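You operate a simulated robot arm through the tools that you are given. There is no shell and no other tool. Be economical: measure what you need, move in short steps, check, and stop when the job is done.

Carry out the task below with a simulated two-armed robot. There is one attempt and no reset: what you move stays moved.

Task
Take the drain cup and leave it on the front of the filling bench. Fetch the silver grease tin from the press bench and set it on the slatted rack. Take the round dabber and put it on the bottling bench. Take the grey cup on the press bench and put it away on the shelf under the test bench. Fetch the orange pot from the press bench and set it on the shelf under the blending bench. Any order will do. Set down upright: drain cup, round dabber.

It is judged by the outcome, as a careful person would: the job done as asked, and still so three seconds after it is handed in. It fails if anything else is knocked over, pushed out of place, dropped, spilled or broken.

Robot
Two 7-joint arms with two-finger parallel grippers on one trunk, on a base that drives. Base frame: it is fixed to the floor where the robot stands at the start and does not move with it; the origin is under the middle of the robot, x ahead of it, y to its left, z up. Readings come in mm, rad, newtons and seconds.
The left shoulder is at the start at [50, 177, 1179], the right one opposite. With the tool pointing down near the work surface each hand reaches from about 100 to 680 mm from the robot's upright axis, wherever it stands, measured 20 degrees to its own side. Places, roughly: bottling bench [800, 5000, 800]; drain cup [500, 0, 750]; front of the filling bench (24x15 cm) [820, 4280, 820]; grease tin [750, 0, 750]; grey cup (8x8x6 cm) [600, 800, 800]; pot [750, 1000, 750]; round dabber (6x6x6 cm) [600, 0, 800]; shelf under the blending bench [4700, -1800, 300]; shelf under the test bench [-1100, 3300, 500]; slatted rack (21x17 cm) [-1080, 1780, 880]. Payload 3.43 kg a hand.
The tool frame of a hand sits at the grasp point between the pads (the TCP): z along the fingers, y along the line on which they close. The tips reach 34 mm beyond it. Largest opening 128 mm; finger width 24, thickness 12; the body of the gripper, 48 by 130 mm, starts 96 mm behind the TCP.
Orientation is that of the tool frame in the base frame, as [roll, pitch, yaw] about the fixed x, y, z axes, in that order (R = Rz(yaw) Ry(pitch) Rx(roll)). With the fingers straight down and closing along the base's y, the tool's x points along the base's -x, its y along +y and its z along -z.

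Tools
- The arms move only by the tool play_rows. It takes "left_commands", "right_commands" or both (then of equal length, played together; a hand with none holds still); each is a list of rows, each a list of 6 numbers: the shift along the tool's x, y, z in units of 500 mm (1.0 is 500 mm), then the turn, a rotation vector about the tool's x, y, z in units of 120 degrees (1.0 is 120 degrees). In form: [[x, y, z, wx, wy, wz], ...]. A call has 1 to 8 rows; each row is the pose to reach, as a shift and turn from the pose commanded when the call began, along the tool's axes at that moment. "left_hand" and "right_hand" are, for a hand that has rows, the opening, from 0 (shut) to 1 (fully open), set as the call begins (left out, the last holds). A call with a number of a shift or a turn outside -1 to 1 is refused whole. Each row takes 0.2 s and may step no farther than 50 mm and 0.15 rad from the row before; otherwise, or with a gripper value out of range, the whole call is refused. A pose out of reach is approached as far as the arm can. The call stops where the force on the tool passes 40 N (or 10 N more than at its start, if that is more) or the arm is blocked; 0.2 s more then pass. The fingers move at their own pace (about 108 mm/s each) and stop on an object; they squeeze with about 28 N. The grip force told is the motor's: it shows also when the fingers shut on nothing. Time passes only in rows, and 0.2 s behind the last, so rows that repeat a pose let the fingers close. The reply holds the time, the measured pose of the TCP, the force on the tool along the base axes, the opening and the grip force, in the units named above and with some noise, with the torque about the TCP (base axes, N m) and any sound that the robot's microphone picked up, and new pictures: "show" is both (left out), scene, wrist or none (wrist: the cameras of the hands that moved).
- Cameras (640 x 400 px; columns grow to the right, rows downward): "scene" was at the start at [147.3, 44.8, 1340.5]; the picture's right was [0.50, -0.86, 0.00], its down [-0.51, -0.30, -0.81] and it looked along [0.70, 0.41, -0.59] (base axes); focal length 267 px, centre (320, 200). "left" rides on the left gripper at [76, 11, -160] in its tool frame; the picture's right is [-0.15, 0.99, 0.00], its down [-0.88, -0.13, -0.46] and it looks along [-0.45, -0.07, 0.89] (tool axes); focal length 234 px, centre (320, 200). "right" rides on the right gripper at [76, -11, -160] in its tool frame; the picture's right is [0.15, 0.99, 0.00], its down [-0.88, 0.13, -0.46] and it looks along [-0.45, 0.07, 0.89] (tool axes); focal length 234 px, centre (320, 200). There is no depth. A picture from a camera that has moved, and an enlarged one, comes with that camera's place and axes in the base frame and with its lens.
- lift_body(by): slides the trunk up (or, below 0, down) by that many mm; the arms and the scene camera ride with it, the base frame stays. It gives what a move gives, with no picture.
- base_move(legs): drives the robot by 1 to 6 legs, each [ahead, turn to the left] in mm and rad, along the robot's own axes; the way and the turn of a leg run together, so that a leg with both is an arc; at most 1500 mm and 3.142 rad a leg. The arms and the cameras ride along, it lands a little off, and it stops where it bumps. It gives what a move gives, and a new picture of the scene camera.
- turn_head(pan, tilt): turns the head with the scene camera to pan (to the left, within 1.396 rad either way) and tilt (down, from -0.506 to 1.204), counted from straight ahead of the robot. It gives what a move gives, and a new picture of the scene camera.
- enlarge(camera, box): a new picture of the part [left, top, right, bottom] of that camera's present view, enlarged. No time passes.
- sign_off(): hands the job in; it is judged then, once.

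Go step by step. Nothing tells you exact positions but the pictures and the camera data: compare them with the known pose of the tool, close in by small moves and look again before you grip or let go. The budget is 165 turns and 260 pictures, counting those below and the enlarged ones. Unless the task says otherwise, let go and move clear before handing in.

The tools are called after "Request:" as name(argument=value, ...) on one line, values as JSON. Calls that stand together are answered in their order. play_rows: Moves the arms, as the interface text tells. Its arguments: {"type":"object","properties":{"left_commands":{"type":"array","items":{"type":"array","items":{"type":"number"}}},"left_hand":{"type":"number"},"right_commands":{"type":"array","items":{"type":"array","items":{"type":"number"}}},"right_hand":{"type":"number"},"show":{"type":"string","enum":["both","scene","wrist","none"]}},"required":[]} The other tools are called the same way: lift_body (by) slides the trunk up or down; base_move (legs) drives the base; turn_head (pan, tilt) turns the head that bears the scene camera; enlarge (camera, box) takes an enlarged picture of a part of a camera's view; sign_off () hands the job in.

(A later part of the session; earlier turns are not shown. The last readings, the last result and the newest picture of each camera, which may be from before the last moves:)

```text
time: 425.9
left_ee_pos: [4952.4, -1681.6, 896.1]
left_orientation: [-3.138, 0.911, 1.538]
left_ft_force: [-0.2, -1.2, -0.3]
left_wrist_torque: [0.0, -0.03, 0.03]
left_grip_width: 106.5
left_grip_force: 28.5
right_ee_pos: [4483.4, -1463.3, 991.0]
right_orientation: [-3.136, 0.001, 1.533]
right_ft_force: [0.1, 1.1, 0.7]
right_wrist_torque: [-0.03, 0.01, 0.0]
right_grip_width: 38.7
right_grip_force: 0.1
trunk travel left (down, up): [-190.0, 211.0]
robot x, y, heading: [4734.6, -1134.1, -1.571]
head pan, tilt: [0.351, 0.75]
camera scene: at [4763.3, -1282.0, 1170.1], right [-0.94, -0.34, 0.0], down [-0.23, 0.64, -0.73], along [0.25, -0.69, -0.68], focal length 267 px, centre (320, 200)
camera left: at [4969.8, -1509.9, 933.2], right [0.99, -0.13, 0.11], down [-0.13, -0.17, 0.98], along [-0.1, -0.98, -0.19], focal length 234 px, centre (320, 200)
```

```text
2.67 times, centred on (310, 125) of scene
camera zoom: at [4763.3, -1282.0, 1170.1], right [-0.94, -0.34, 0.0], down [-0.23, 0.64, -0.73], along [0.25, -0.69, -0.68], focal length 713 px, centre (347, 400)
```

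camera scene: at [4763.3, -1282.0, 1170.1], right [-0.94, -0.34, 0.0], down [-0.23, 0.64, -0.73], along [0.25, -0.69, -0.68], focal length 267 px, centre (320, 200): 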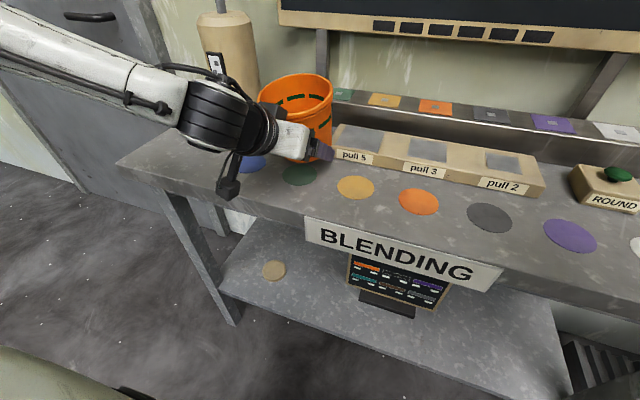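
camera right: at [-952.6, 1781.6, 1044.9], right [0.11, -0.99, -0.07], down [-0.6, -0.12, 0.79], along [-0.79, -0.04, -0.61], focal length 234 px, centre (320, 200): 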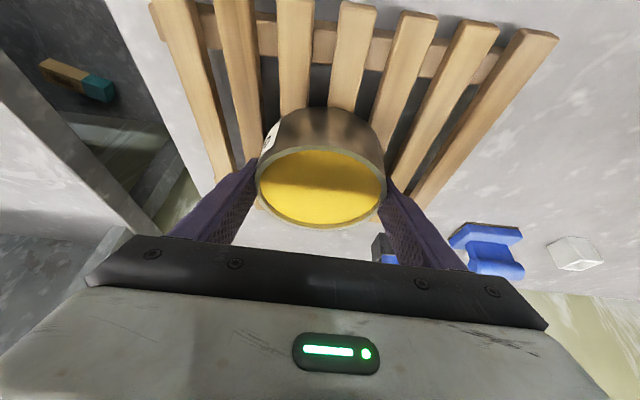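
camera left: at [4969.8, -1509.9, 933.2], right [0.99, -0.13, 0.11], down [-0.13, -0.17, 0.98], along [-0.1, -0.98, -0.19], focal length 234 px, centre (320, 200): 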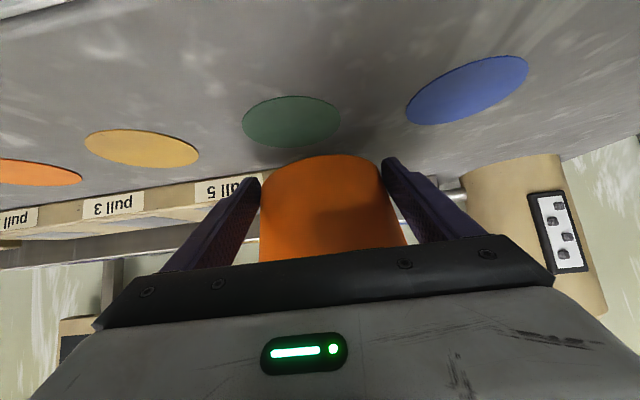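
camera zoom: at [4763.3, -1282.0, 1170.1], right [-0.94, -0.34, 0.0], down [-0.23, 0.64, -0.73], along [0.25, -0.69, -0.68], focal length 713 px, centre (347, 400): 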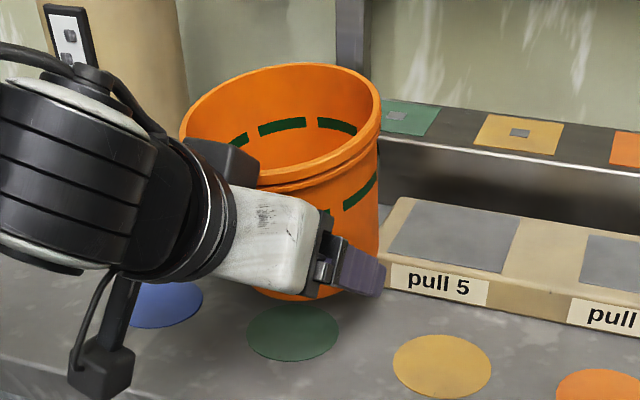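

The bench top is ≈860 and the pot has slid in the grip. I draw it back 60 mm, clear of the block, and lower until light contact.

Request:
play_rows(left_commands=[[0.037, 0, -0.048, 0, 0, 0], [0.073, 0, -0.095, 0, 0, 0], [0.073, 0, -0.095, 0, 0, 0]], show="none")

Request:
play_rows(left_commands=[[0.003, 0, 0.0025, 0, 0, 0], [0.006, 0, 0.005, 0, 0, 0], [0.009, 0, 0.007, 0, 0, 0], [0.0125, 0, 0.01, 0, 0, 0]], show="wrist")

Request:
enlarge(camera="scene", box=[200, 60, 380, 210])

```text
time: 426.6
left_ee_pos: [4953.5, -1621.2, 897.1]
left_orientation: [-3.136, 0.912, 1.538]
left_ft_force: [-0.1, -0.3, -0.8]
left_wrist_torque: [-0.02, -0.04, 0.0]
left_grip_width: 105.9
left_grip_force: 27.6
right_ee_pos: [4483.5, -1462.7, 991.0]
right_orientation: [-3.138, 0.001, 1.535]
right_ft_force: [-0.7, -0.4, 0.5]
right_wrist_torque: [0.01, -0.03, 0.01]
right_grip_width: 38.3
right_grip_force: 0.1
trunk travel left (down, up): [-190.0, 211.0]
robot x, y, heading: [4736.0, -1135.7, -1.572]
head pan, tilt: [0.351, 0.75]
```

```text
time: 427.6
left_ee_pos: [4954.2, -1621.9, 888.5]
left_orientation: [-3.136, 0.912, 1.538]
left_ft_force: [0.0, -0.9, -0.7]
left_wrist_torque: [0.0, -0.04, 0.01]
left_grip_width: 106.3
left_grip_force: 27.6
right_ee_pos: [4483.0, -1462.0, 991.0]
right_orientation: [-3.137, 0.001, 1.533]
right_ft_force: [-1.0, -0.8, 0.5]
right_wrist_torque: [0.01, -0.01, -0.05]
right_grip_width: 38.5
right_grip_force: 0.1
trunk travel left (down, up): [-190.0, 211.0]
robot x, y, heading: [4730.3, -1133.0, -1.571]
head pan, tilt: [0.351, 0.75]
camera left: at [4971.6, -1450.3, 925.4], right [0.99, -0.13, 0.11], down [-0.13, -0.17, 0.98], along [-0.1, -0.98, -0.19], focal length 234 px, centre (320, 200)
```

left: 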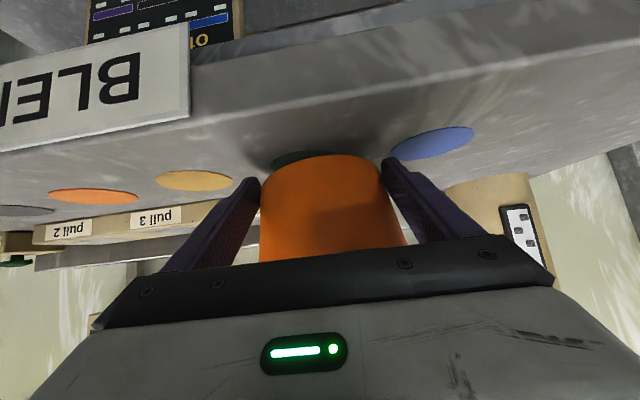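

```text
2.67 times, centred on (290, 135) of scene
camera zoom: at [4763.3, -1281.9, 1170.1], right [-0.94, -0.34, 0.0], down [-0.23, 0.64, -0.73], along [0.25, -0.69, -0.68], focal length 713 px, centre (400, 373)
```

zoom: 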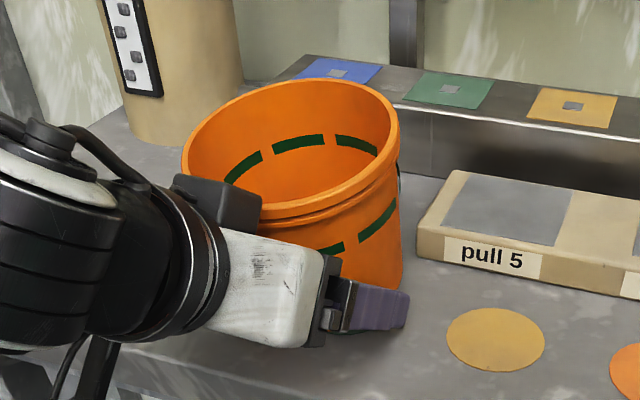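

Not touching yet; continuing down in small steps.

Request:
play_rows(left_commands=[[0.004, 0, 0.003, 0, 0, 0], [0.008, 0, 0.006, 0, 0, 0], [0.012, 0, 0.009, 0, 0, 0], [0.016, 0, 0.012, 0, 0, 0], [0.02, 0, 0.015, 0, 0, 0], [0.024, 0, 0.018, 0, 0, 0]], show="wrist")

```text
time: 429.1
left_ee_pos: [4955.4, -1622.0, 879.5]
left_orientation: [3.141, 0.929, 1.532]
left_ft_force: [5.9, 10.3, 33.9]
left_wrist_torque: [-0.4, -0.7, 0.07]
left_grip_width: 105.9
left_grip_force: 28.8
right_ee_pos: [4481.9, -1460.1, 993.2]
right_orientation: [-3.136, 0.007, 1.536]
right_ft_force: [0.4, -0.3, 0.5]
right_wrist_torque: [0.01, -0.02, 0.0]
right_grip_width: 38.6
right_grip_force: 0.1
trunk travel left (down, up): [-190.0, 211.0]
robot x, y, heading: [4729.4, -1132.7, -1.572]
head pan, tilt: [0.351, 0.75]
camera left: at [4971.4, -1449.6, 914.2], right [0.99, -0.13, 0.12], down [-0.14, -0.16, 0.98], along [-0.1, -0.98, -0.17], focal length 234 px, centre (320, 200)
```

left: 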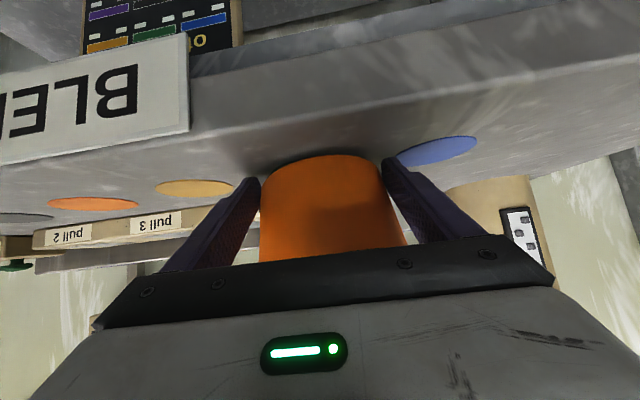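

Firm contact. Easing and releasing.

Request:
play_rows(left_commands=[[-0.003, 0, -0.002, 0, 0, 0], [-0.003, 0, -0.002, 0, 0, 0], [-0.003, 0, -0.002, 0, 0, 0]], left_hand=1, show="wrist")

Request:
enlarge(camera="scene", box=[200, 60, 380, 210])

```text
time: 429.9
left_ee_pos: [4948.1, -1621.4, 880.6]
left_orientation: [-3.138, 0.925, 1.527]
left_ft_force: [-14.0, 4.6, 24.6]
left_wrist_torque: [-0.43, -1.08, -0.32]
left_grip_width: 119.5
left_grip_force: 0.0
right_ee_pos: [4482.0, -1459.9, 990.8]
right_orientation: [-3.14, 0.004, 1.533]
right_ft_force: [0.0, 1.0, -0.3]
right_wrist_torque: [-0.03, 0.05, 0.0]
right_grip_width: 38.2
right_grip_force: 0.0
trunk travel left (down, up): [-190.0, 211.0]
robot x, y, heading: [4731.3, -1135.2, -1.569]
head pan, tilt: [0.351, 0.75]
camera left: at [4968.7, -1449.7, 915.2], right [0.98, -0.13, 0.11], down [-0.14, -0.16, 0.98], along [-0.11, -0.98, -0.18], focal length 234 px, centre (320, 200)
```

left: 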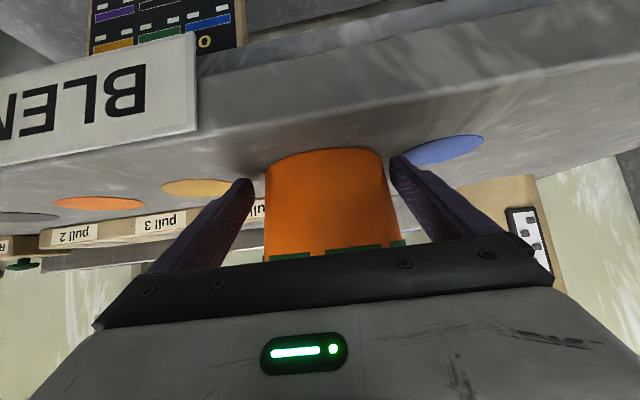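

```text
2.67 times, centred on (290, 135) of scene
camera zoom: at [4761.0, -1279.8, 1170.6], right [-0.94, -0.34, 0.0], down [-0.23, 0.64, -0.73], along [0.25, -0.69, -0.68], focal length 713 px, centre (400, 373)
```

zoom: 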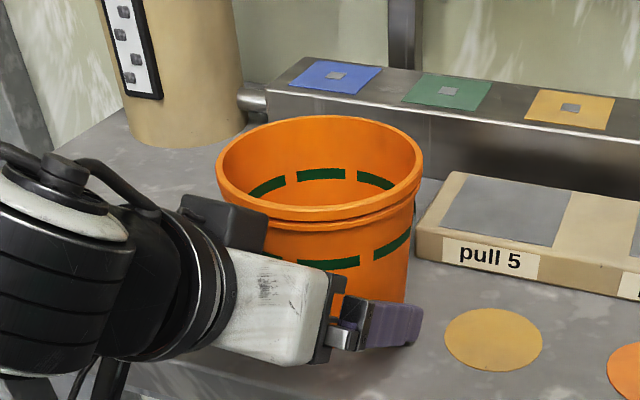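

The pot stands upright; the fingertips are touching the bench. I raise slightly and withdraw along the tool axis.

Request:
play_rows(left_commands=[[-0.013, 0, -0.01, 0, 0, 0], [-0.016, 0, -0.05, 0, 0, 0], [-0.016, 0, -0.13, 0, 0, 0], [-0.016, 0, -0.22, 0, 0, 0], [-0.016, 0, -0.3, 0, 0, 0]], left_hand=1, show="scene")

```text
time: 431.1
left_ee_pos: [4956.1, -1553.7, 1009.8]
left_orientation: [-3.136, 0.911, 1.536]
left_ft_force: [-0.2, -0.1, -0.3]
left_wrist_torque: [-0.02, 0.02, 0.0]
left_grip_width: 128.2
left_grip_force: 0.0
left hand out of reach, approached as far as the arm can: row 3, 4, 5
right_ee_pos: [4482.4, -1462.0, 991.9]
right_orientation: [-3.135, 0.002, 1.534]
right_ft_force: [-1.1, -0.2, 0.6]
right_wrist_torque: [-0.03, 0.0, 0.03]
right_grip_width: 38.2
right_grip_force: 0.2
trunk travel left (down, up): [-190.0, 211.0]
robot x, y, heading: [4731.8, -1133.1, -1.572]
head pan, tilt: [0.351, 0.75]
camera scene: at [4763.3, -1281.4, 1170.2], right [-0.94, -0.34, 0.0], down [-0.23, 0.64, -0.73], along [0.25, -0.69, -0.68], focal length 267 px, centre (320, 200)
```

scene: 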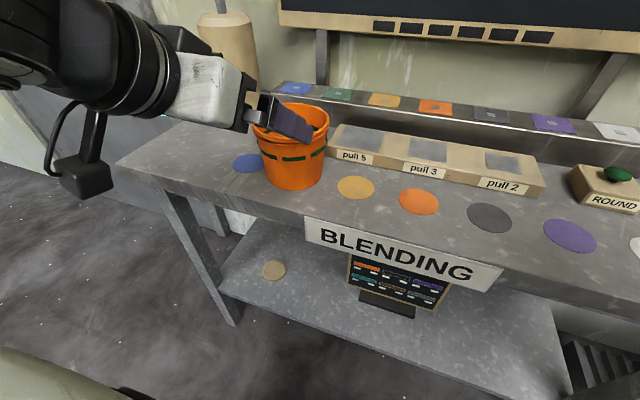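

Reducing the tilt to ~25° for a rim grip.

Request:
play_rows(left_commands=[[0, 0, 0, 0, 0.057, 0], [-0.01, 0, -0.01, 0, 0.114, 0], [-0.02, 0, -0.02, 0, 0.171, 0], [-0.03, 0, -0.02, 0, 0.227, 0], [-0.04, 0, -0.03, 0, 0.227, 0]], show="both")

```text
time: 432.2
left_ee_pos: [4955.8, -1555.3, 1033.0]
left_orientation: [-3.139, 0.437, 1.532]
left_ft_force: [-0.4, 0.1, -0.9]
left_wrist_torque: [0.01, 0.03, 0.01]
left_grip_width: 128.0
left_grip_force: 0.1
right_ee_pos: [4483.6, -1462.1, 991.2]
right_orientation: [-3.136, 0.0, 1.536]
right_ft_force: [0.0, -0.5, 0.5]
right_wrist_torque: [-0.01, 0.01, 0.0]
right_grip_width: 38.2
right_grip_force: 0.2
trunk travel left (down, up): [-190.0, 211.0]
robot x, y, heading: [4731.1, -1135.5, -1.573]
head pan, tilt: [0.351, 0.75]
camera scene: at [4763.3, -1281.8, 1170.2], right [-0.94, -0.34, 0.0], down [-0.23, 0.64, -0.73], along [0.25, -0.69, -0.68], focal length 267 px, centre (320, 200)
camera left: at [4972.4, -1419.3, 1145.2], right [0.98, -0.17, 0.06], down [-0.15, -0.6, 0.79], along [-0.1, -0.78, -0.62], focal length 234 px, centre (320, 200)
```

scene: 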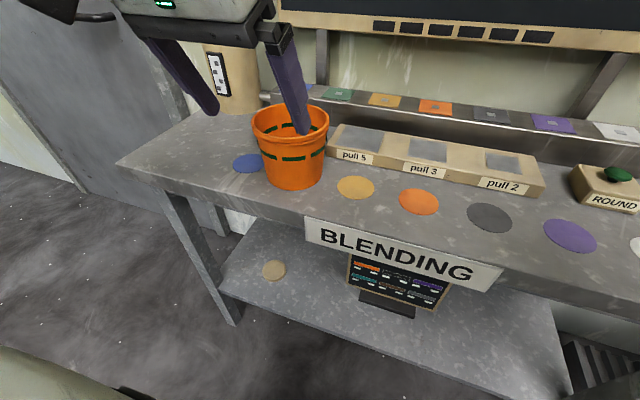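
left: 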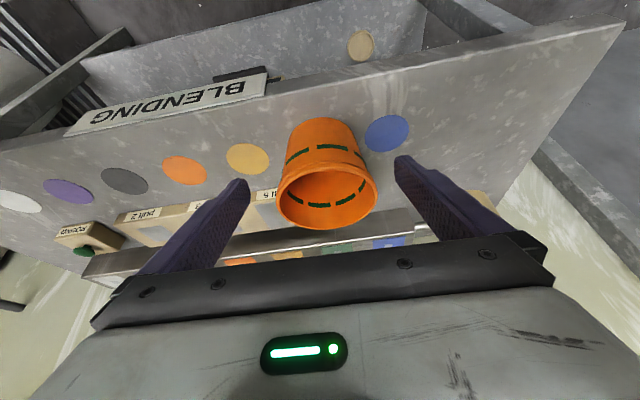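

Rim centre is ≈(4952, −1655, 959). I line up over its left (+x) wall with the fingers half open.

Request:
play_rows(left_commands=[[-0.03, 0.04, 0.0, 0, 0, 0], [-0.064, 0.08, 0.015, 0, 0, 0], [-0.095, 0.122, 0.0446, 0, 0, 0], [-0.095, 0.122, 0.0446, 0, 0, 0], [-0.095, 0.122, 0.0446, 0, 0, 0]], left_hand=0.5, show="both")

```text
time: 433.4
left_ee_pos: [5015.5, -1611.1, 1031.8]
left_orientation: [-3.139, 0.437, 1.534]
left_ft_force: [-0.3, 0.0, -0.1]
left_wrist_torque: [-0.04, -0.02, -0.01]
left_grip_width: 63.9
left_grip_force: 0.0
right_ee_pos: [4482.9, -1462.7, 990.8]
right_orientation: [-3.136, 0.0, 1.534]
right_ft_force: [-0.7, 0.7, 0.3]
right_wrist_torque: [-0.04, -0.01, -0.04]
right_grip_width: 38.2
right_grip_force: 0.1
trunk travel left (down, up): [-190.0, 211.0]
robot x, y, heading: [4734.0, -1137.3, -1.572]
head pan, tilt: [0.351, 0.75]
camera scene: at [4763.3, -1281.9, 1170.2], right [-0.94, -0.34, 0.0], down [-0.23, 0.64, -0.73], along [0.25, -0.69, -0.68], focal length 267 px, centre (320, 200)
camera left: at [5031.1, -1475.0, 1144.3], right [0.98, -0.17, 0.06], down [-0.15, -0.6, 0.79], along [-0.1, -0.78, -0.62], focal length 234 px, centre (320, 200)
```

scene: 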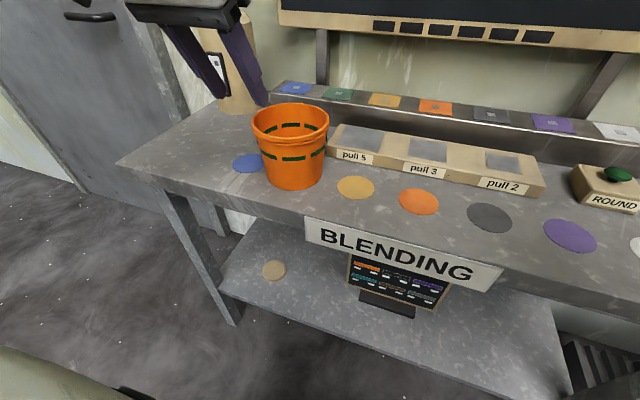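
left: 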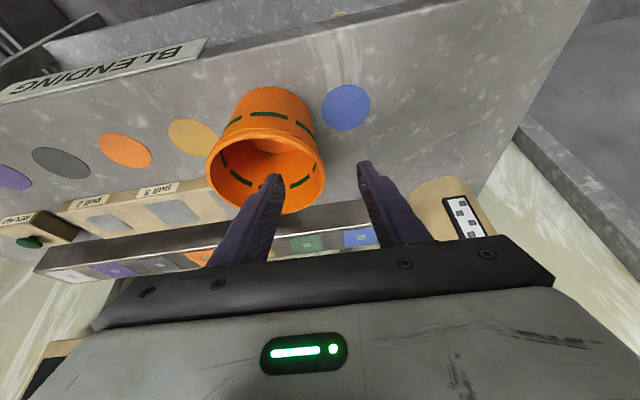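

Well aligned with the wall; a small 10 mm shift forward, then down over the rim.

Request:
play_rows(left_commands=[[-0.02, 0.004, 0.03, 0, 0, 0], [-0.022, 0.006, 0.09, 0, 0, 0], [-0.022, 0.006, 0.15, 0, 0, 0], [-0.022, 0.006, 0.175, 0, 0, 0], [-0.022, 0.006, 0.175, 0, 0, 0]], show="both")

```text
time: 434.6
left_ee_pos: [5015.8, -1657.7, 957.6]
left_orientation: [-3.139, 0.439, 1.534]
left_ft_force: [0.1, 0.2, 0.3]
left_wrist_torque: [0.01, -0.01, 0.0]
left_grip_width: 64.2
left_grip_force: 0.0
right_ee_pos: [4483.8, -1461.9, 991.3]
right_orientation: [-3.135, 0.001, 1.535]
right_ft_force: [-0.5, 0.1, -0.4]
right_wrist_torque: [-0.01, 0.03, 0.01]
right_grip_width: 38.4
right_grip_force: 0.0
trunk travel left (down, up): [-190.0, 211.0]
robot x, y, heading: [4731.3, -1131.8, -1.567]
head pan, tilt: [0.351, 0.75]
camera scene: at [4763.3, -1281.9, 1170.2], right [-0.94, -0.34, 0.0], down [-0.23, 0.64, -0.73], along [0.25, -0.69, -0.68], focal length 267 px, centre (320, 200)
camera left: at [5032.5, -1521.5, 1070.0], right [0.98, -0.17, 0.06], down [-0.15, -0.6, 0.79], along [-0.1, -0.78, -0.62], focal length 234 px, centre (320, 200)
```

scene: 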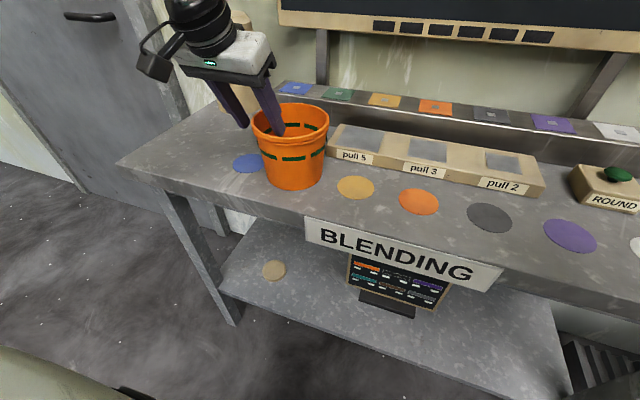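
left: 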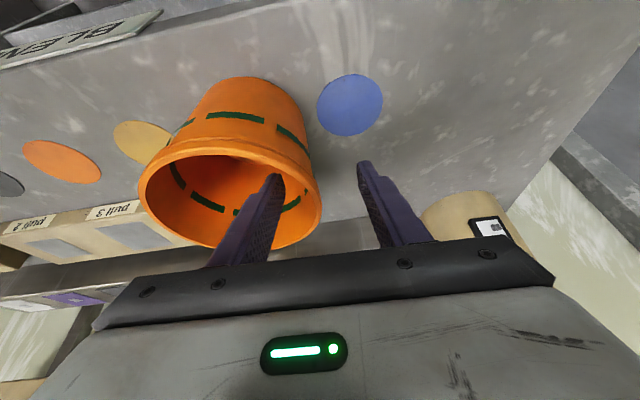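

One finger is inside, one outside. Closing on the wall and lifting.

Request:
play_rows(left_commands=[[0, 0, 0.016, 0, 0, 0], [0, 0, 0.016, 0, 0, 0], [0, 0, 0.016, 0, 0, 0], [0, 0, 0.016, 0, 0, 0]], left_hand=0, show="none")

Request:
play_rows(left_commands=[[-0.009, 0, -0.018, 0, 0, 0], [-0.025, 0, -0.054, 0, 0, 0], [-0.05, 0, -0.109, 0, 0, 0], [-0.076, 0, -0.163, 0, 0, 0]], show="both")

```text
time: 435.6
left_ee_pos: [5014.8, -1659.6, 952.2]
left_orientation: [-3.136, 0.441, 1.536]
left_ft_force: [-3.1, -0.1, 10.5]
left_wrist_torque: [0.07, 1.47, -0.04]
left_grip_width: 7.0
left_grip_force: 28.2
right_ee_pos: [4482.6, -1461.4, 992.2]
right_orientation: [-3.14, 0.003, 1.535]
right_ft_force: [-0.6, -1.1, -0.6]
right_wrist_torque: [-0.01, -0.02, 0.01]
right_grip_width: 38.2
right_grip_force: 0.0
trunk travel left (down, up): [-190.0, 211.0]
robot x, y, heading: [4727.7, -1133.7, -1.571]
head pan, tilt: [0.351, 0.75]
```

```text
time: 436.6
left_ee_pos: [5015.3, -1659.9, 1039.5]
left_orientation: [-3.139, 0.436, 1.534]
left_ft_force: [0.9, -0.5, -1.0]
left_wrist_torque: [0.02, -0.06, 0.01]
left_grip_width: 3.7
left_grip_force: 28.4
right_ee_pos: [4483.5, -1462.1, 991.6]
right_orientation: [-3.138, 0.001, 1.535]
right_ft_force: [0.1, -0.3, -0.3]
right_wrist_torque: [-0.05, -0.03, -0.04]
right_grip_width: 38.3
right_grip_force: 0.1
trunk travel left (down, up): [-190.0, 211.0]
robot x, y, heading: [4732.1, -1137.9, -1.573]
head pan, tilt: [0.351, 0.75]
camera scene: at [4763.2, -1281.9, 1170.1], right [-0.94, -0.34, 0.0], down [-0.23, 0.64, -0.73], along [0.25, -0.69, -0.68], focal length 267 px, centre (320, 200)
camera left: at [5031.7, -1523.8, 1152.8], right [0.98, -0.17, 0.06], down [-0.15, -0.6, 0.79], along [-0.1, -0.78, -0.62], focal length 234 px, centre (320, 200)
```

scene: 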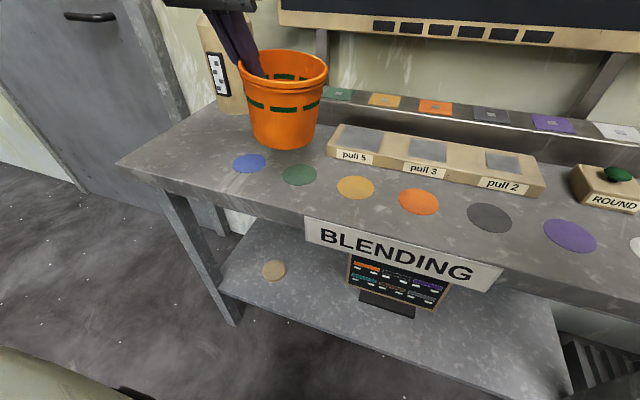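
left: 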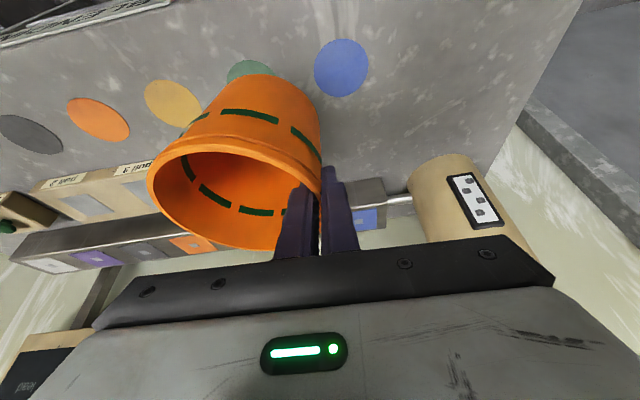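

The pot is held by its rim. Backing away and lowering the trunk and arm to shelf level.

Request:
base_move(legs=[[-430, 0]])

Request:
lift_body(by=-190)

Request:
play_rows(left_commands=[[0.038, 0, 0.082, 0, 0, 0], [0.076, 0, 0.163, 0, 0, 0], [0.114, 0, 0.245, 0, 0, 0], [0.152, 0, 0.326, 0, 0, 0], [0.19, 0, 0.408, 0, 0, 0], [0.228, 0, 0.489, 0, 0, 0], [0.266, 0, 0.571, 0, 0, 0], [0.304, 0, 0.652, 0, 0, 0]], show="scene")

```text
time: 439.3
left_ee_pos: [5016.2, -1232.1, 1039.0]
left_orientation: [-3.138, 0.437, 1.535]
left_ft_force: [0.0, 0.7, -1.1]
left_wrist_torque: [0.0, -0.04, 0.01]
left_grip_width: 3.6
left_grip_force: 27.6
right_ee_pos: [4482.5, -1035.5, 992.0]
right_orientation: [-3.136, 0.002, 1.537]
right_ft_force: [0.5, 0.7, 0.4]
right_wrist_torque: [0.01, 0.0, -0.01]
right_grip_width: 38.4
right_grip_force: 0.1
trunk travel left (down, up): [-190.0, 211.0]
robot x, y, heading: [4731.5, -707.6, -1.571]
head pan, tilt: [0.351, 0.75]
camera scene: at [4763.4, -854.4, 1170.2], right [-0.94, -0.34, 0.0], down [-0.24, 0.64, -0.73], along [0.25, -0.69, -0.68], focal length 267 px, centre (320, 200)
```

scene: 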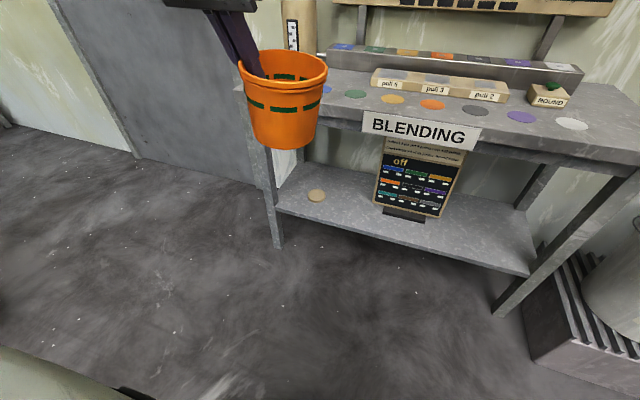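

```text
time: 441.4
left_ee_pos: [5016.0, -1232.3, 849.9]
left_orientation: [-3.139, 0.438, 1.535]
left_ft_force: [0.4, -0.1, -0.3]
left_wrist_torque: [-0.01, 0.0, -0.02]
left_grip_width: 3.7
left_grip_force: 28.0
right_ee_pos: [4483.0, -1035.3, 801.2]
right_orientation: [-3.137, 0.001, 1.536]
right_ft_force: [0.8, -0.2, -0.6]
right_wrist_torque: [-0.03, -0.01, 0.05]
right_grip_width: 38.4
right_grip_force: 0.0
trunk travel left (down, up): [0.0, 401.0]
robot x, y, heading: [4734.5, -706.3, -1.566]
head pan, tilt: [0.351, 0.75]
```

```text
time: 443.1
left_ee_pos: [5014.5, -1232.0, 490.0]
left_orientation: [-3.14, 0.437, 1.534]
left_ft_force: [-0.3, -1.0, 0.0]
left_wrist_torque: [0.01, -0.06, 0.0]
left_grip_width: 3.7
left_grip_force: 27.7
right_ee_pos: [4482.5, -1035.8, 801.2]
right_orientation: [-3.135, 0.001, 1.535]
right_ft_force: [0.3, 0.1, -0.1]
right_wrist_torque: [-0.01, -0.01, 0.02]
right_grip_width: 38.3
right_grip_force: 0.0
trunk travel left (down, up): [0.0, 401.0]
robot x, y, heading: [4733.4, -705.9, -1.57]
head pan, tilt: [0.351, 0.75]
camera scene: at [4763.3, -854.5, 980.2], right [-0.94, -0.34, 0.0], down [-0.24, 0.64, -0.73], along [0.25, -0.69, -0.68], focal length 267 px, centre (320, 200)
```

scene: 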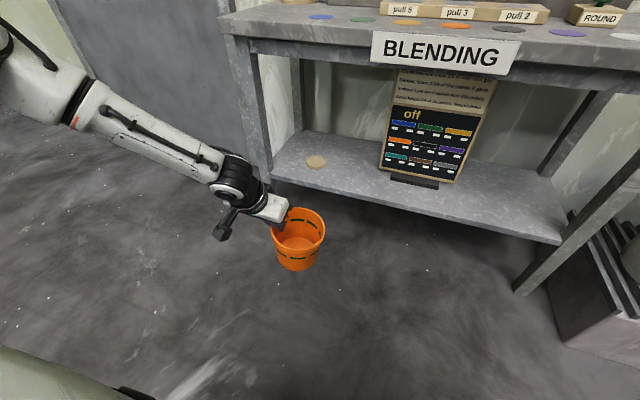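

To keep the forearm clear of the bench edge I will come in turned ~0.3 rad to the left. First I reposition to line up that approach.

Request:
base_move(legs=[[0, -1.175], [313, 0], [0, 1.475]])

Request:
play_rows(left_commands=[[0.021, 0, 0.045, 0, 0, 0], [0.042, 0, 0.09, 0, 0, 0], [0.047, 0, 0.1, 0, 0, 0]], show="both")

```text
time: 451.8
left_ee_pos: [4866.2, -1245.5, 490.7]
left_orientation: [-3.137, 0.437, 1.835]
left_ft_force: [-0.6, 0.1, -0.6]
left_wrist_torque: [0.04, -0.06, -0.04]
left_grip_width: 3.4
left_grip_force: 28.2
right_ee_pos: [4300.5, -1213.7, 801.7]
right_orientation: [-3.136, 0.001, 1.834]
right_ft_force: [0.7, -0.1, 0.3]
right_wrist_torque: [-0.01, -0.02, 0.0]
right_grip_width: 38.4
right_grip_force: 0.0
trunk travel left (down, up): [0.0, 401.0]
robot x, y, heading: [4445.0, -831.0, -1.267]
head pan, tilt: [0.351, 0.75]
camera scene: at [4515.5, -960.0, 980.1], right [-0.8, -0.61, 0.0], down [-0.41, 0.54, -0.73], along [0.44, -0.58, -0.68], focal length 267 px, centre (320, 200)
```

scene: 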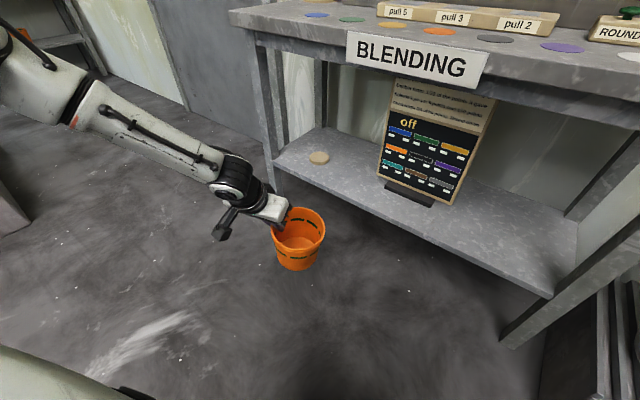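

```text
time: 452.6
left_ee_pos: [4869.4, -1238.4, 452.2]
left_orientation: [-3.138, 0.435, 1.834]
left_ft_force: [0.5, -0.2, -0.8]
left_wrist_torque: [0.02, 0.01, 0.01]
left_grip_width: 3.4
left_grip_force: 28.1
left hand out of reach, approached as far as the arm can: row 2, 3
right_ee_pos: [4300.7, -1215.6, 800.1]
right_orientation: [-3.138, 0.002, 1.833]
right_ft_force: [-0.7, 0.1, 0.0]
right_wrist_torque: [-0.02, 0.0, -0.04]
right_grip_width: 38.3
right_grip_force: 0.0
trunk travel left (down, up): [0.0, 401.0]
robot x, y, heading: [4442.9, -827.6, -1.273]
head pan, tilt: [0.351, 0.75]
camera scene: at [4515.5, -960.0, 980.1], right [-0.8, -0.61, 0.0], down [-0.41, 0.54, -0.73], along [0.44, -0.58, -0.68], focal length 267 px, centre (320, 200)
camera left: at [4845.6, -1103.5, 563.4], right [0.99, 0.13, 0.06], down [0.03, -0.62, 0.79], along [0.14, -0.78, -0.62], focal length 234 px, centre (320, 200)
```

scene: 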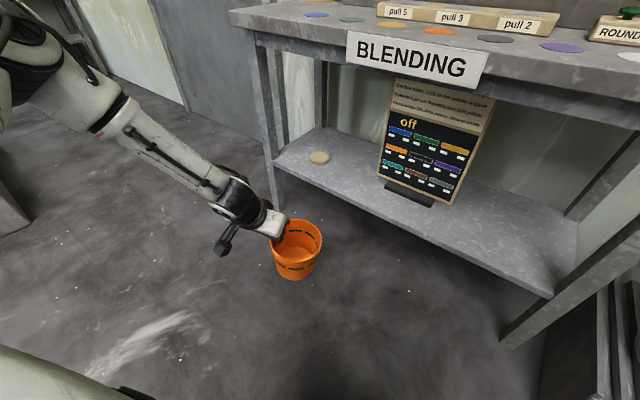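
left: 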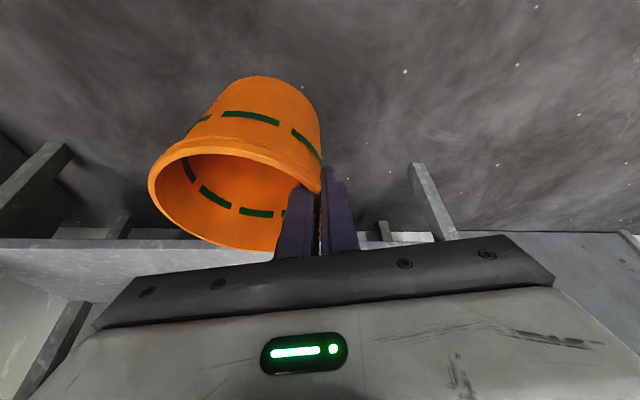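

The arm bottoms out at 452 with this extension. I retract ~110 mm (the base can stand closer) and try lower again.

Request:
play_rows(left_commands=[[0.067, 0, -0.031, 0, 0, 0], [0.134, 0, -0.062, 0, 0, 0], [0.2, 0, -0.093, 0, 0, 0], [0.22, 0, -0.05, 0, 0, 0], [0.24, 0, -0.008, 0, 0, 0], [0.25, 0, 0.014, 0, 0, 0], [0.25, 0, 0.014, 0, 0, 0]], show="scene")

```text
time: 454.2
left_ee_pos: [4850.7, -1128.1, 418.9]
left_orientation: [-3.138, 0.436, 1.835]
left_ft_force: [0.2, 0.4, 0.3]
left_wrist_torque: [0.01, -0.06, 0.03]
left_grip_width: 3.4
left_grip_force: 28.0
left hand out of reach, approached as far as the arm can: row 5, 6, 7
right_ee_pos: [4300.8, -1214.5, 801.4]
right_orientation: [-3.136, 0.001, 1.835]
right_ft_force: [-0.3, 0.4, -0.3]
right_wrist_torque: [0.02, 0.01, 0.01]
right_grip_width: 38.6
right_grip_force: 0.1
trunk travel left (down, up): [0.0, 401.0]
robot x, y, heading: [4443.2, -826.8, -1.268]
head pan, tilt: [0.351, 0.75]
camera scene: at [4515.5, -960.0, 980.1], right [-0.8, -0.61, 0.0], down [-0.41, 0.54, -0.73], along [0.44, -0.58, -0.68], focal length 267 px, centre (320, 200)
```

scene: 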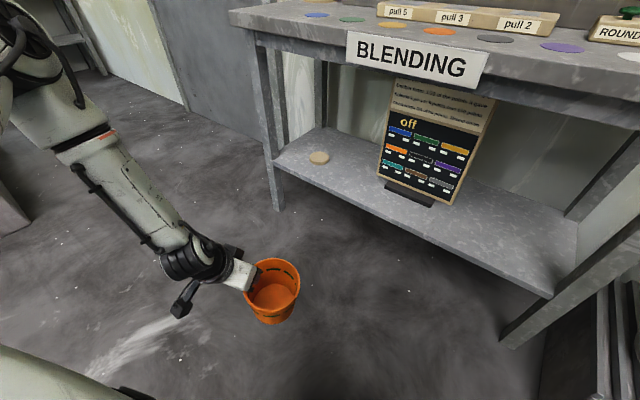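

The limit is the wrist bend relative to the steep forearm. I try a closer, more outward pose with ~40° tilt and a slight inward yaw, which should also keep the wrist outside the bench edge.

Request:
play_rows(left_commands=[[0.034, 0.053, -0.038, 0.017, -0.042, 0.036], [0.068, 0.107, -0.075, 0.033, -0.083, 0.072], [0.102, 0.16, -0.113, 0.05, -0.125, 0.108], [0.119, 0.16, -0.077, 0.05, -0.125, 0.108], [0.136, 0.16, -0.041, 0.05, -0.125, 0.108], [0.153, 0.16, -0.005, 0.05, -0.125, 0.108], [0.162, 0.16, 0.013, 0.05, -0.125, 0.108]], show="both")

```text
time: 455.8
left_ee_pos: [4909.0, -1038.6, 378.6]
left_orientation: [3.102, 0.698, 1.56]
left_ft_force: [-0.3, -0.2, -1.2]
left_wrist_torque: [0.04, -0.03, 0.0]
left_grip_width: 3.7
left_grip_force: 28.6
right_ee_pos: [4299.8, -1214.5, 800.6]
right_orientation: [-3.136, 0.001, 1.836]
right_ft_force: [-0.5, 0.3, -0.2]
right_wrist_torque: [0.03, 0.0, -0.01]
right_grip_width: 38.3
right_grip_force: 0.1
trunk travel left (down, up): [0.0, 401.0]
robot x, y, heading: [4440.5, -828.1, -1.27]
head pan, tilt: [0.351, 0.75]
camera scene: at [4515.5, -960.0, 980.2], right [-0.8, -0.61, 0.0], down [-0.41, 0.54, -0.73], along [0.44, -0.58, -0.68], focal length 267 px, centre (320, 200)
camera left: at [4915.8, -877.8, 452.3], right [0.99, -0.1, 0.12], down [-0.15, -0.39, 0.91], along [-0.04, -0.92, -0.4], focal length 234 px, centre (320, 200)
```

scene: 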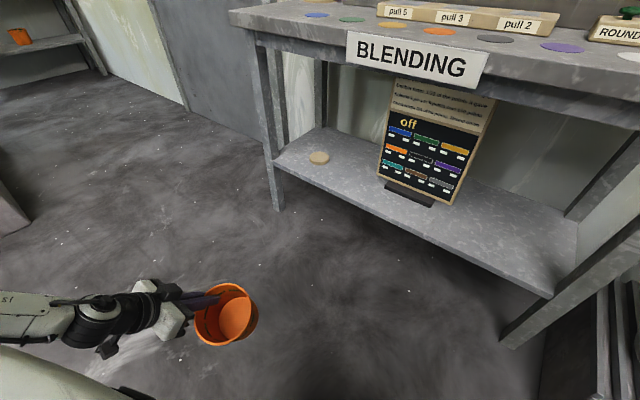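
left: 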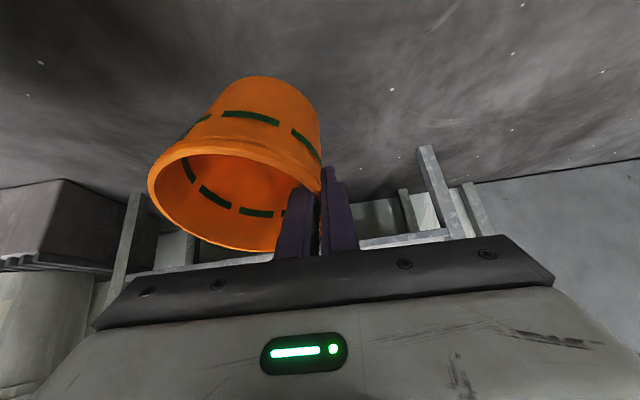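

Excellent — in this elbow-out pose the arm reaches z 379 freely, with the forearm low. I raise to ~440 and extend forward to get more standoff, checking the reach.

Request:
play_rows(left_commands=[[-0.04, 0, -0.04, 0, 0, 0], [-0.078, 0, -0.093, 0, 0, 0], [-0.14, 0, -0.041, 0, 0, 0], [-0.201, 0, 0.01, 0, 0, 0], [-0.255, 0, 0.055, 0, 0, 0], [-0.22, 0, 0.1, 0, 0, 0], [-0.2, 0, 0.12, 0, 0, 0]], show="scene")

```text
time: 457.4
left_ee_pos: [4910.4, -1154.5, 397.0]
left_orientation: [3.102, 0.695, 1.561]
left_ft_force: [-0.1, -0.5, -0.3]
left_wrist_torque: [0.02, -0.02, 0.02]
left_grip_width: 3.4
left_grip_force: 27.7
right_ee_pos: [4301.2, -1215.1, 800.3]
right_orientation: [-3.137, 0.002, 1.835]
right_ft_force: [0.3, 0.3, -0.1]
right_wrist_torque: [0.01, -0.02, 0.01]
right_grip_width: 38.5
right_grip_force: 0.1
trunk travel left (down, up): [0.0, 401.0]
robot x, y, heading: [4443.0, -826.2, -1.272]
head pan, tilt: [0.351, 0.75]
camera scene: at [4515.5, -960.0, 980.2], right [-0.8, -0.61, 0.0], down [-0.41, 0.54, -0.73], along [0.44, -0.58, -0.68], focal length 267 px, centre (320, 200)
```

scene: 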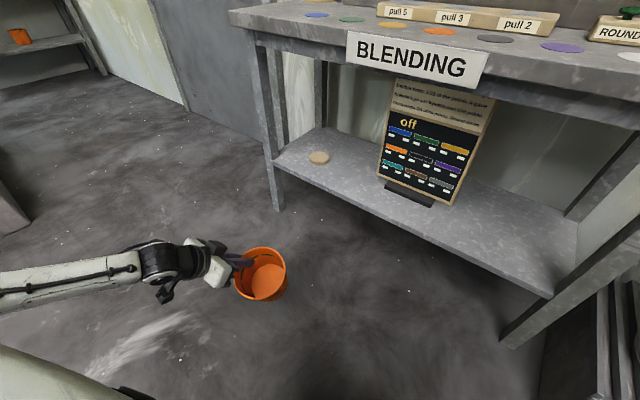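

Reach is fine even farther out. I raise to ~450, turn 0.07 right and drive in toward the gap, first most of the way.

Request:
play_rows(left_commands=[[-0.035, 0, -0.042, 0, 0, 0], [-0.068, 0, -0.081, 0, 0, 0], [-0.068, 0, -0.081, 0, 0, 0]], show="none")

Request:
base_move(legs=[[0, -0.07], [350, 0]])

Request:
enlarge(camera="left", box=[0, 0, 640, 400])

```text
time: 458.2
left_ee_pos: [4906.9, -1153.9, 450.1]
left_orientation: [3.102, 0.697, 1.562]
left_ft_force: [1.3, -0.1, 0.1]
left_wrist_torque: [0.03, -0.03, 0.02]
left_grip_width: 3.5
left_grip_force: 28.1
right_ee_pos: [4300.6, -1215.1, 800.9]
right_orientation: [-3.137, 0.002, 1.835]
right_ft_force: [0.0, 0.2, 0.4]
right_wrist_torque: [0.01, 0.02, -0.02]
right_grip_width: 38.4
right_grip_force: 0.1
trunk travel left (down, up): [0.0, 401.0]
robot x, y, heading: [4446.7, -823.8, -1.274]
head pan, tilt: [0.351, 0.75]
```

```text
time: 460.9
left_ee_pos: [4962.9, -1525.0, 450.6]
left_orientation: [3.102, 0.697, 1.489]
left_ft_force: [0.8, -1.2, -0.7]
left_wrist_torque: [0.02, -0.01, -0.03]
left_grip_width: 3.5
left_grip_force: 28.1
right_ee_pos: [4352.3, -1543.6, 801.7]
right_orientation: [-3.136, 0.002, 1.762]
right_ft_force: [0.0, -0.2, -0.2]
right_wrist_torque: [-0.01, 0.01, -0.01]
right_grip_width: 38.4
right_grip_force: 0.0
trunk travel left (down, up): [0.0, 401.0]
robot x, y, heading: [4521.7, -1167.7, -1.341]
head pan, tilt: [0.351, 0.75]
camera scene: at [4584.9, -1304.3, 980.2], right [-0.84, -0.55, 0.0], down [-0.37, 0.57, -0.73], along [0.4, -0.61, -0.68], focal length 267 px, centre (320, 200)
```

scene: 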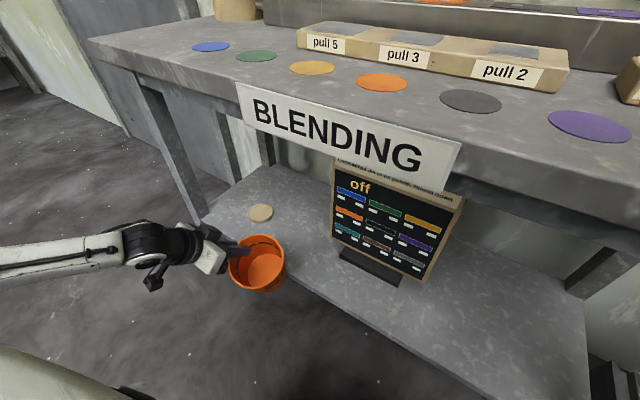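

```text
1.00 times, centred on (320, 200) of left (not enlarged: the box is as wide or as high as the picture)
camera zoom: at [4980.8, -1365.6, 523.7], right [0.98, -0.17, 0.12], down [-0.18, -0.37, 0.91], along [-0.11, -0.91, -0.4], focal length 234 px, centre (320, 200)
```

zoom: 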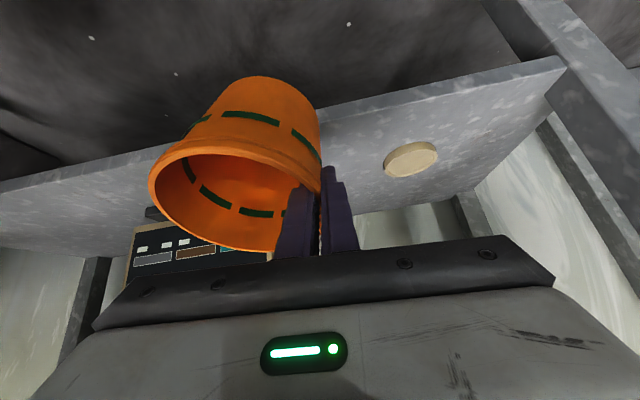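

The right hand would meet the bench edge, so I pull it back and in first; then drive the last 125 mm.

Request:
play_rows(right_commands=[[0.08, 0, 0, 0, 0, 0], [0.16, 0, 0, 0, 0, 0], [0.24, 0, 0, 0, 0, 0], [0.32, 0, -0.02, 0, 0, 0], [0.4, 0, -0.04, 0, 0, 0]], show="none")

Request:
base_move(legs=[[127, 0]])

Request:
enlarge(camera="left", box=[0, 0, 640, 400])

```text
time: 462.2
left_ee_pos: [4963.1, -1525.6, 450.2]
left_orientation: [3.103, 0.697, 1.492]
left_ft_force: [0.4, -1.4, 0.7]
left_wrist_torque: [-0.02, -0.02, 0.01]
left_grip_width: 3.4
left_grip_force: 28.2
right_ee_pos: [4315.6, -1356.7, 822.5]
right_orientation: [-3.14, 0.035, 1.761]
right_ft_force: [6.8, -16.1, -0.9]
right_wrist_torque: [0.39, 0.14, 0.54]
right_grip_width: 36.6
right_grip_force: 0.0
trunk travel left (down, up): [0.0, 401.0]
robot x, y, heading: [4521.5, -1169.4, -1.344]
head pan, tilt: [0.351, 0.75]
stopped in row 5 (right hand): the force on the tool passed its limit (the readings are from after the stop); the commanded pose is now the measured one
```

```text
time: 463.5
left_ee_pos: [4990.3, -1647.1, 450.7]
left_orientation: [3.102, 0.698, 1.49]
left_ft_force: [-0.9, -1.0, 0.0]
left_wrist_torque: [0.01, -0.04, 0.0]
left_grip_width: 3.7
left_grip_force: 27.7
right_ee_pos: [4344.5, -1479.2, 820.5]
right_orientation: [-3.138, 0.034, 1.758]
right_ft_force: [8.9, -19.7, 2.1]
right_wrist_torque: [0.53, 0.31, 0.71]
right_grip_width: 35.8
right_grip_force: 0.0
trunk travel left (down, up): [0.0, 401.0]
robot x, y, heading: [4553.2, -1291.1, -1.341]
head pan, tilt: [0.351, 0.75]
camera scene: at [4613.3, -1426.6, 980.2], right [-0.84, -0.55, 0.0], down [-0.37, 0.57, -0.73], along [0.4, -0.61, -0.68], focal length 267 px, centre (320, 200)
```

scene: 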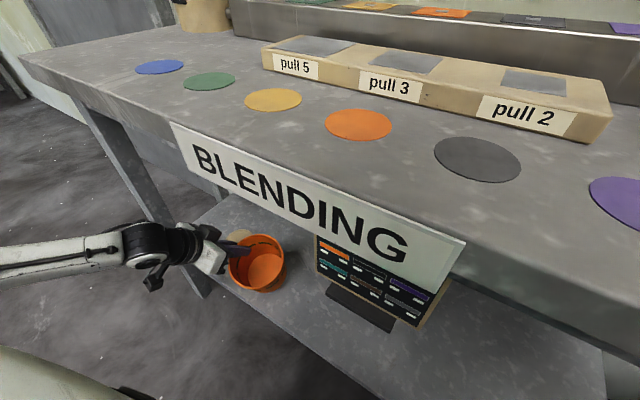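

```text
1.00 times, centred on (320, 200) of left (not enlarged: the box is as wide or as high as the picture)
camera zoom: at [5009.1, -1487.9, 523.7], right [0.98, -0.17, 0.12], down [-0.18, -0.37, 0.91], along [-0.11, -0.91, -0.4], focal length 234 px, centre (320, 200)
```

zoom: 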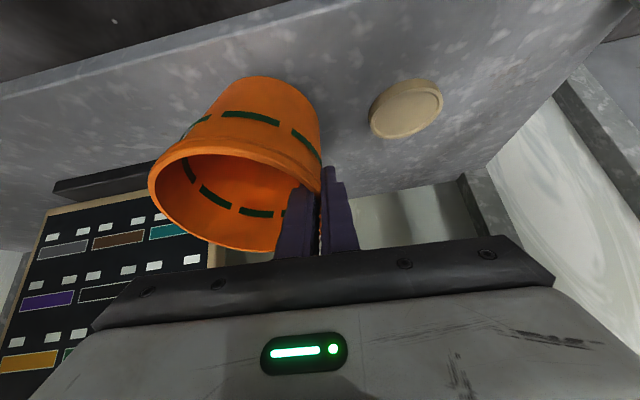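

The pot is over the shelf, clear of disc and board. Relaxing the right hand and lowering the pot to contact.

Request:
play_rows(left_commands=[[0.013, 0, 0.0153, 0, 0, 0], [0.0257, 0, 0.0307, 0, 0, 0], [0.0334, 0, 0.04, 0, 0, 0], [0.0385, 0, 0.046, 0, 0, 0], [0.0436, 0, 0.052, 0, 0, 0], [0.0475, 0, 0.0567, 0, 0, 0]], right_commands=[[-0.02, 0, 0, 0, 0, 0], [-0.04, 0, 0, 0, 0, 0], [-0.04, 0, 0, 0, 0, 0], [-0.04, 0, 0, 0, 0, 0], [-0.04, 0, 0, 0, 0, 0], [-0.04, 0, 0, 0, 0, 0]], show="wrist")

```text
time: 464.9
left_ee_pos: [4993.5, -1652.2, 419.1]
left_orientation: [3.096, 0.71, 1.488]
left_ft_force: [7.7, -2.5, 30.9]
left_wrist_torque: [0.38, 1.02, 0.03]
left_grip_width: 9.1
left_grip_force: 28.1
right_ee_pos: [4347.8, -1498.2, 820.0]
right_orientation: [3.141, 0.037, 1.76]
right_ft_force: [0.3, -0.3, 0.8]
right_wrist_torque: [-0.02, 0.01, -0.02]
right_grip_width: 38.6
right_grip_force: 0.1
trunk travel left (down, up): [0.0, 401.0]
robot x, y, heading: [4549.3, -1289.4, -1.34]
head pan, tilt: [0.351, 0.75]
camera right: at [4322.0, -1420.0, 977.8], right [0.94, 0.33, -0.01], down [0.29, -0.82, 0.49], along [0.16, -0.46, -0.87], focal length 234 px, centre (320, 200)
camera left: at [5011.3, -1491.1, 490.6], right [0.98, -0.16, 0.13], down [-0.18, -0.36, 0.91], along [-0.1, -0.92, -0.38], focal length 234 px, centre (320, 200)
```

right: 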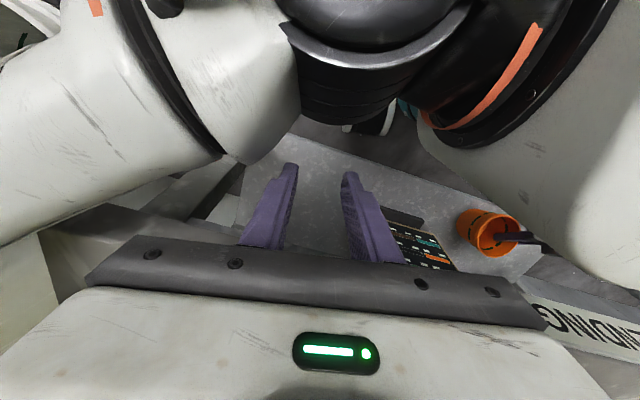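
left: 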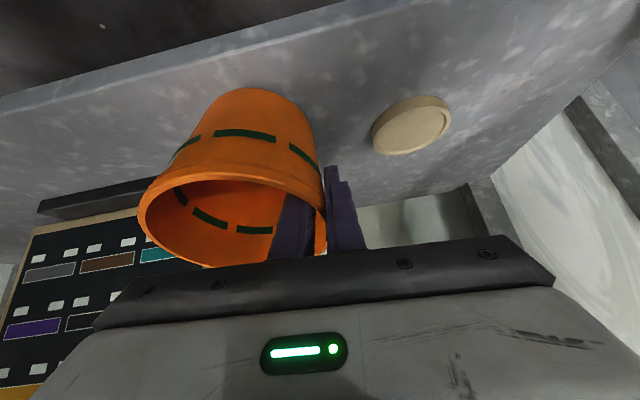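

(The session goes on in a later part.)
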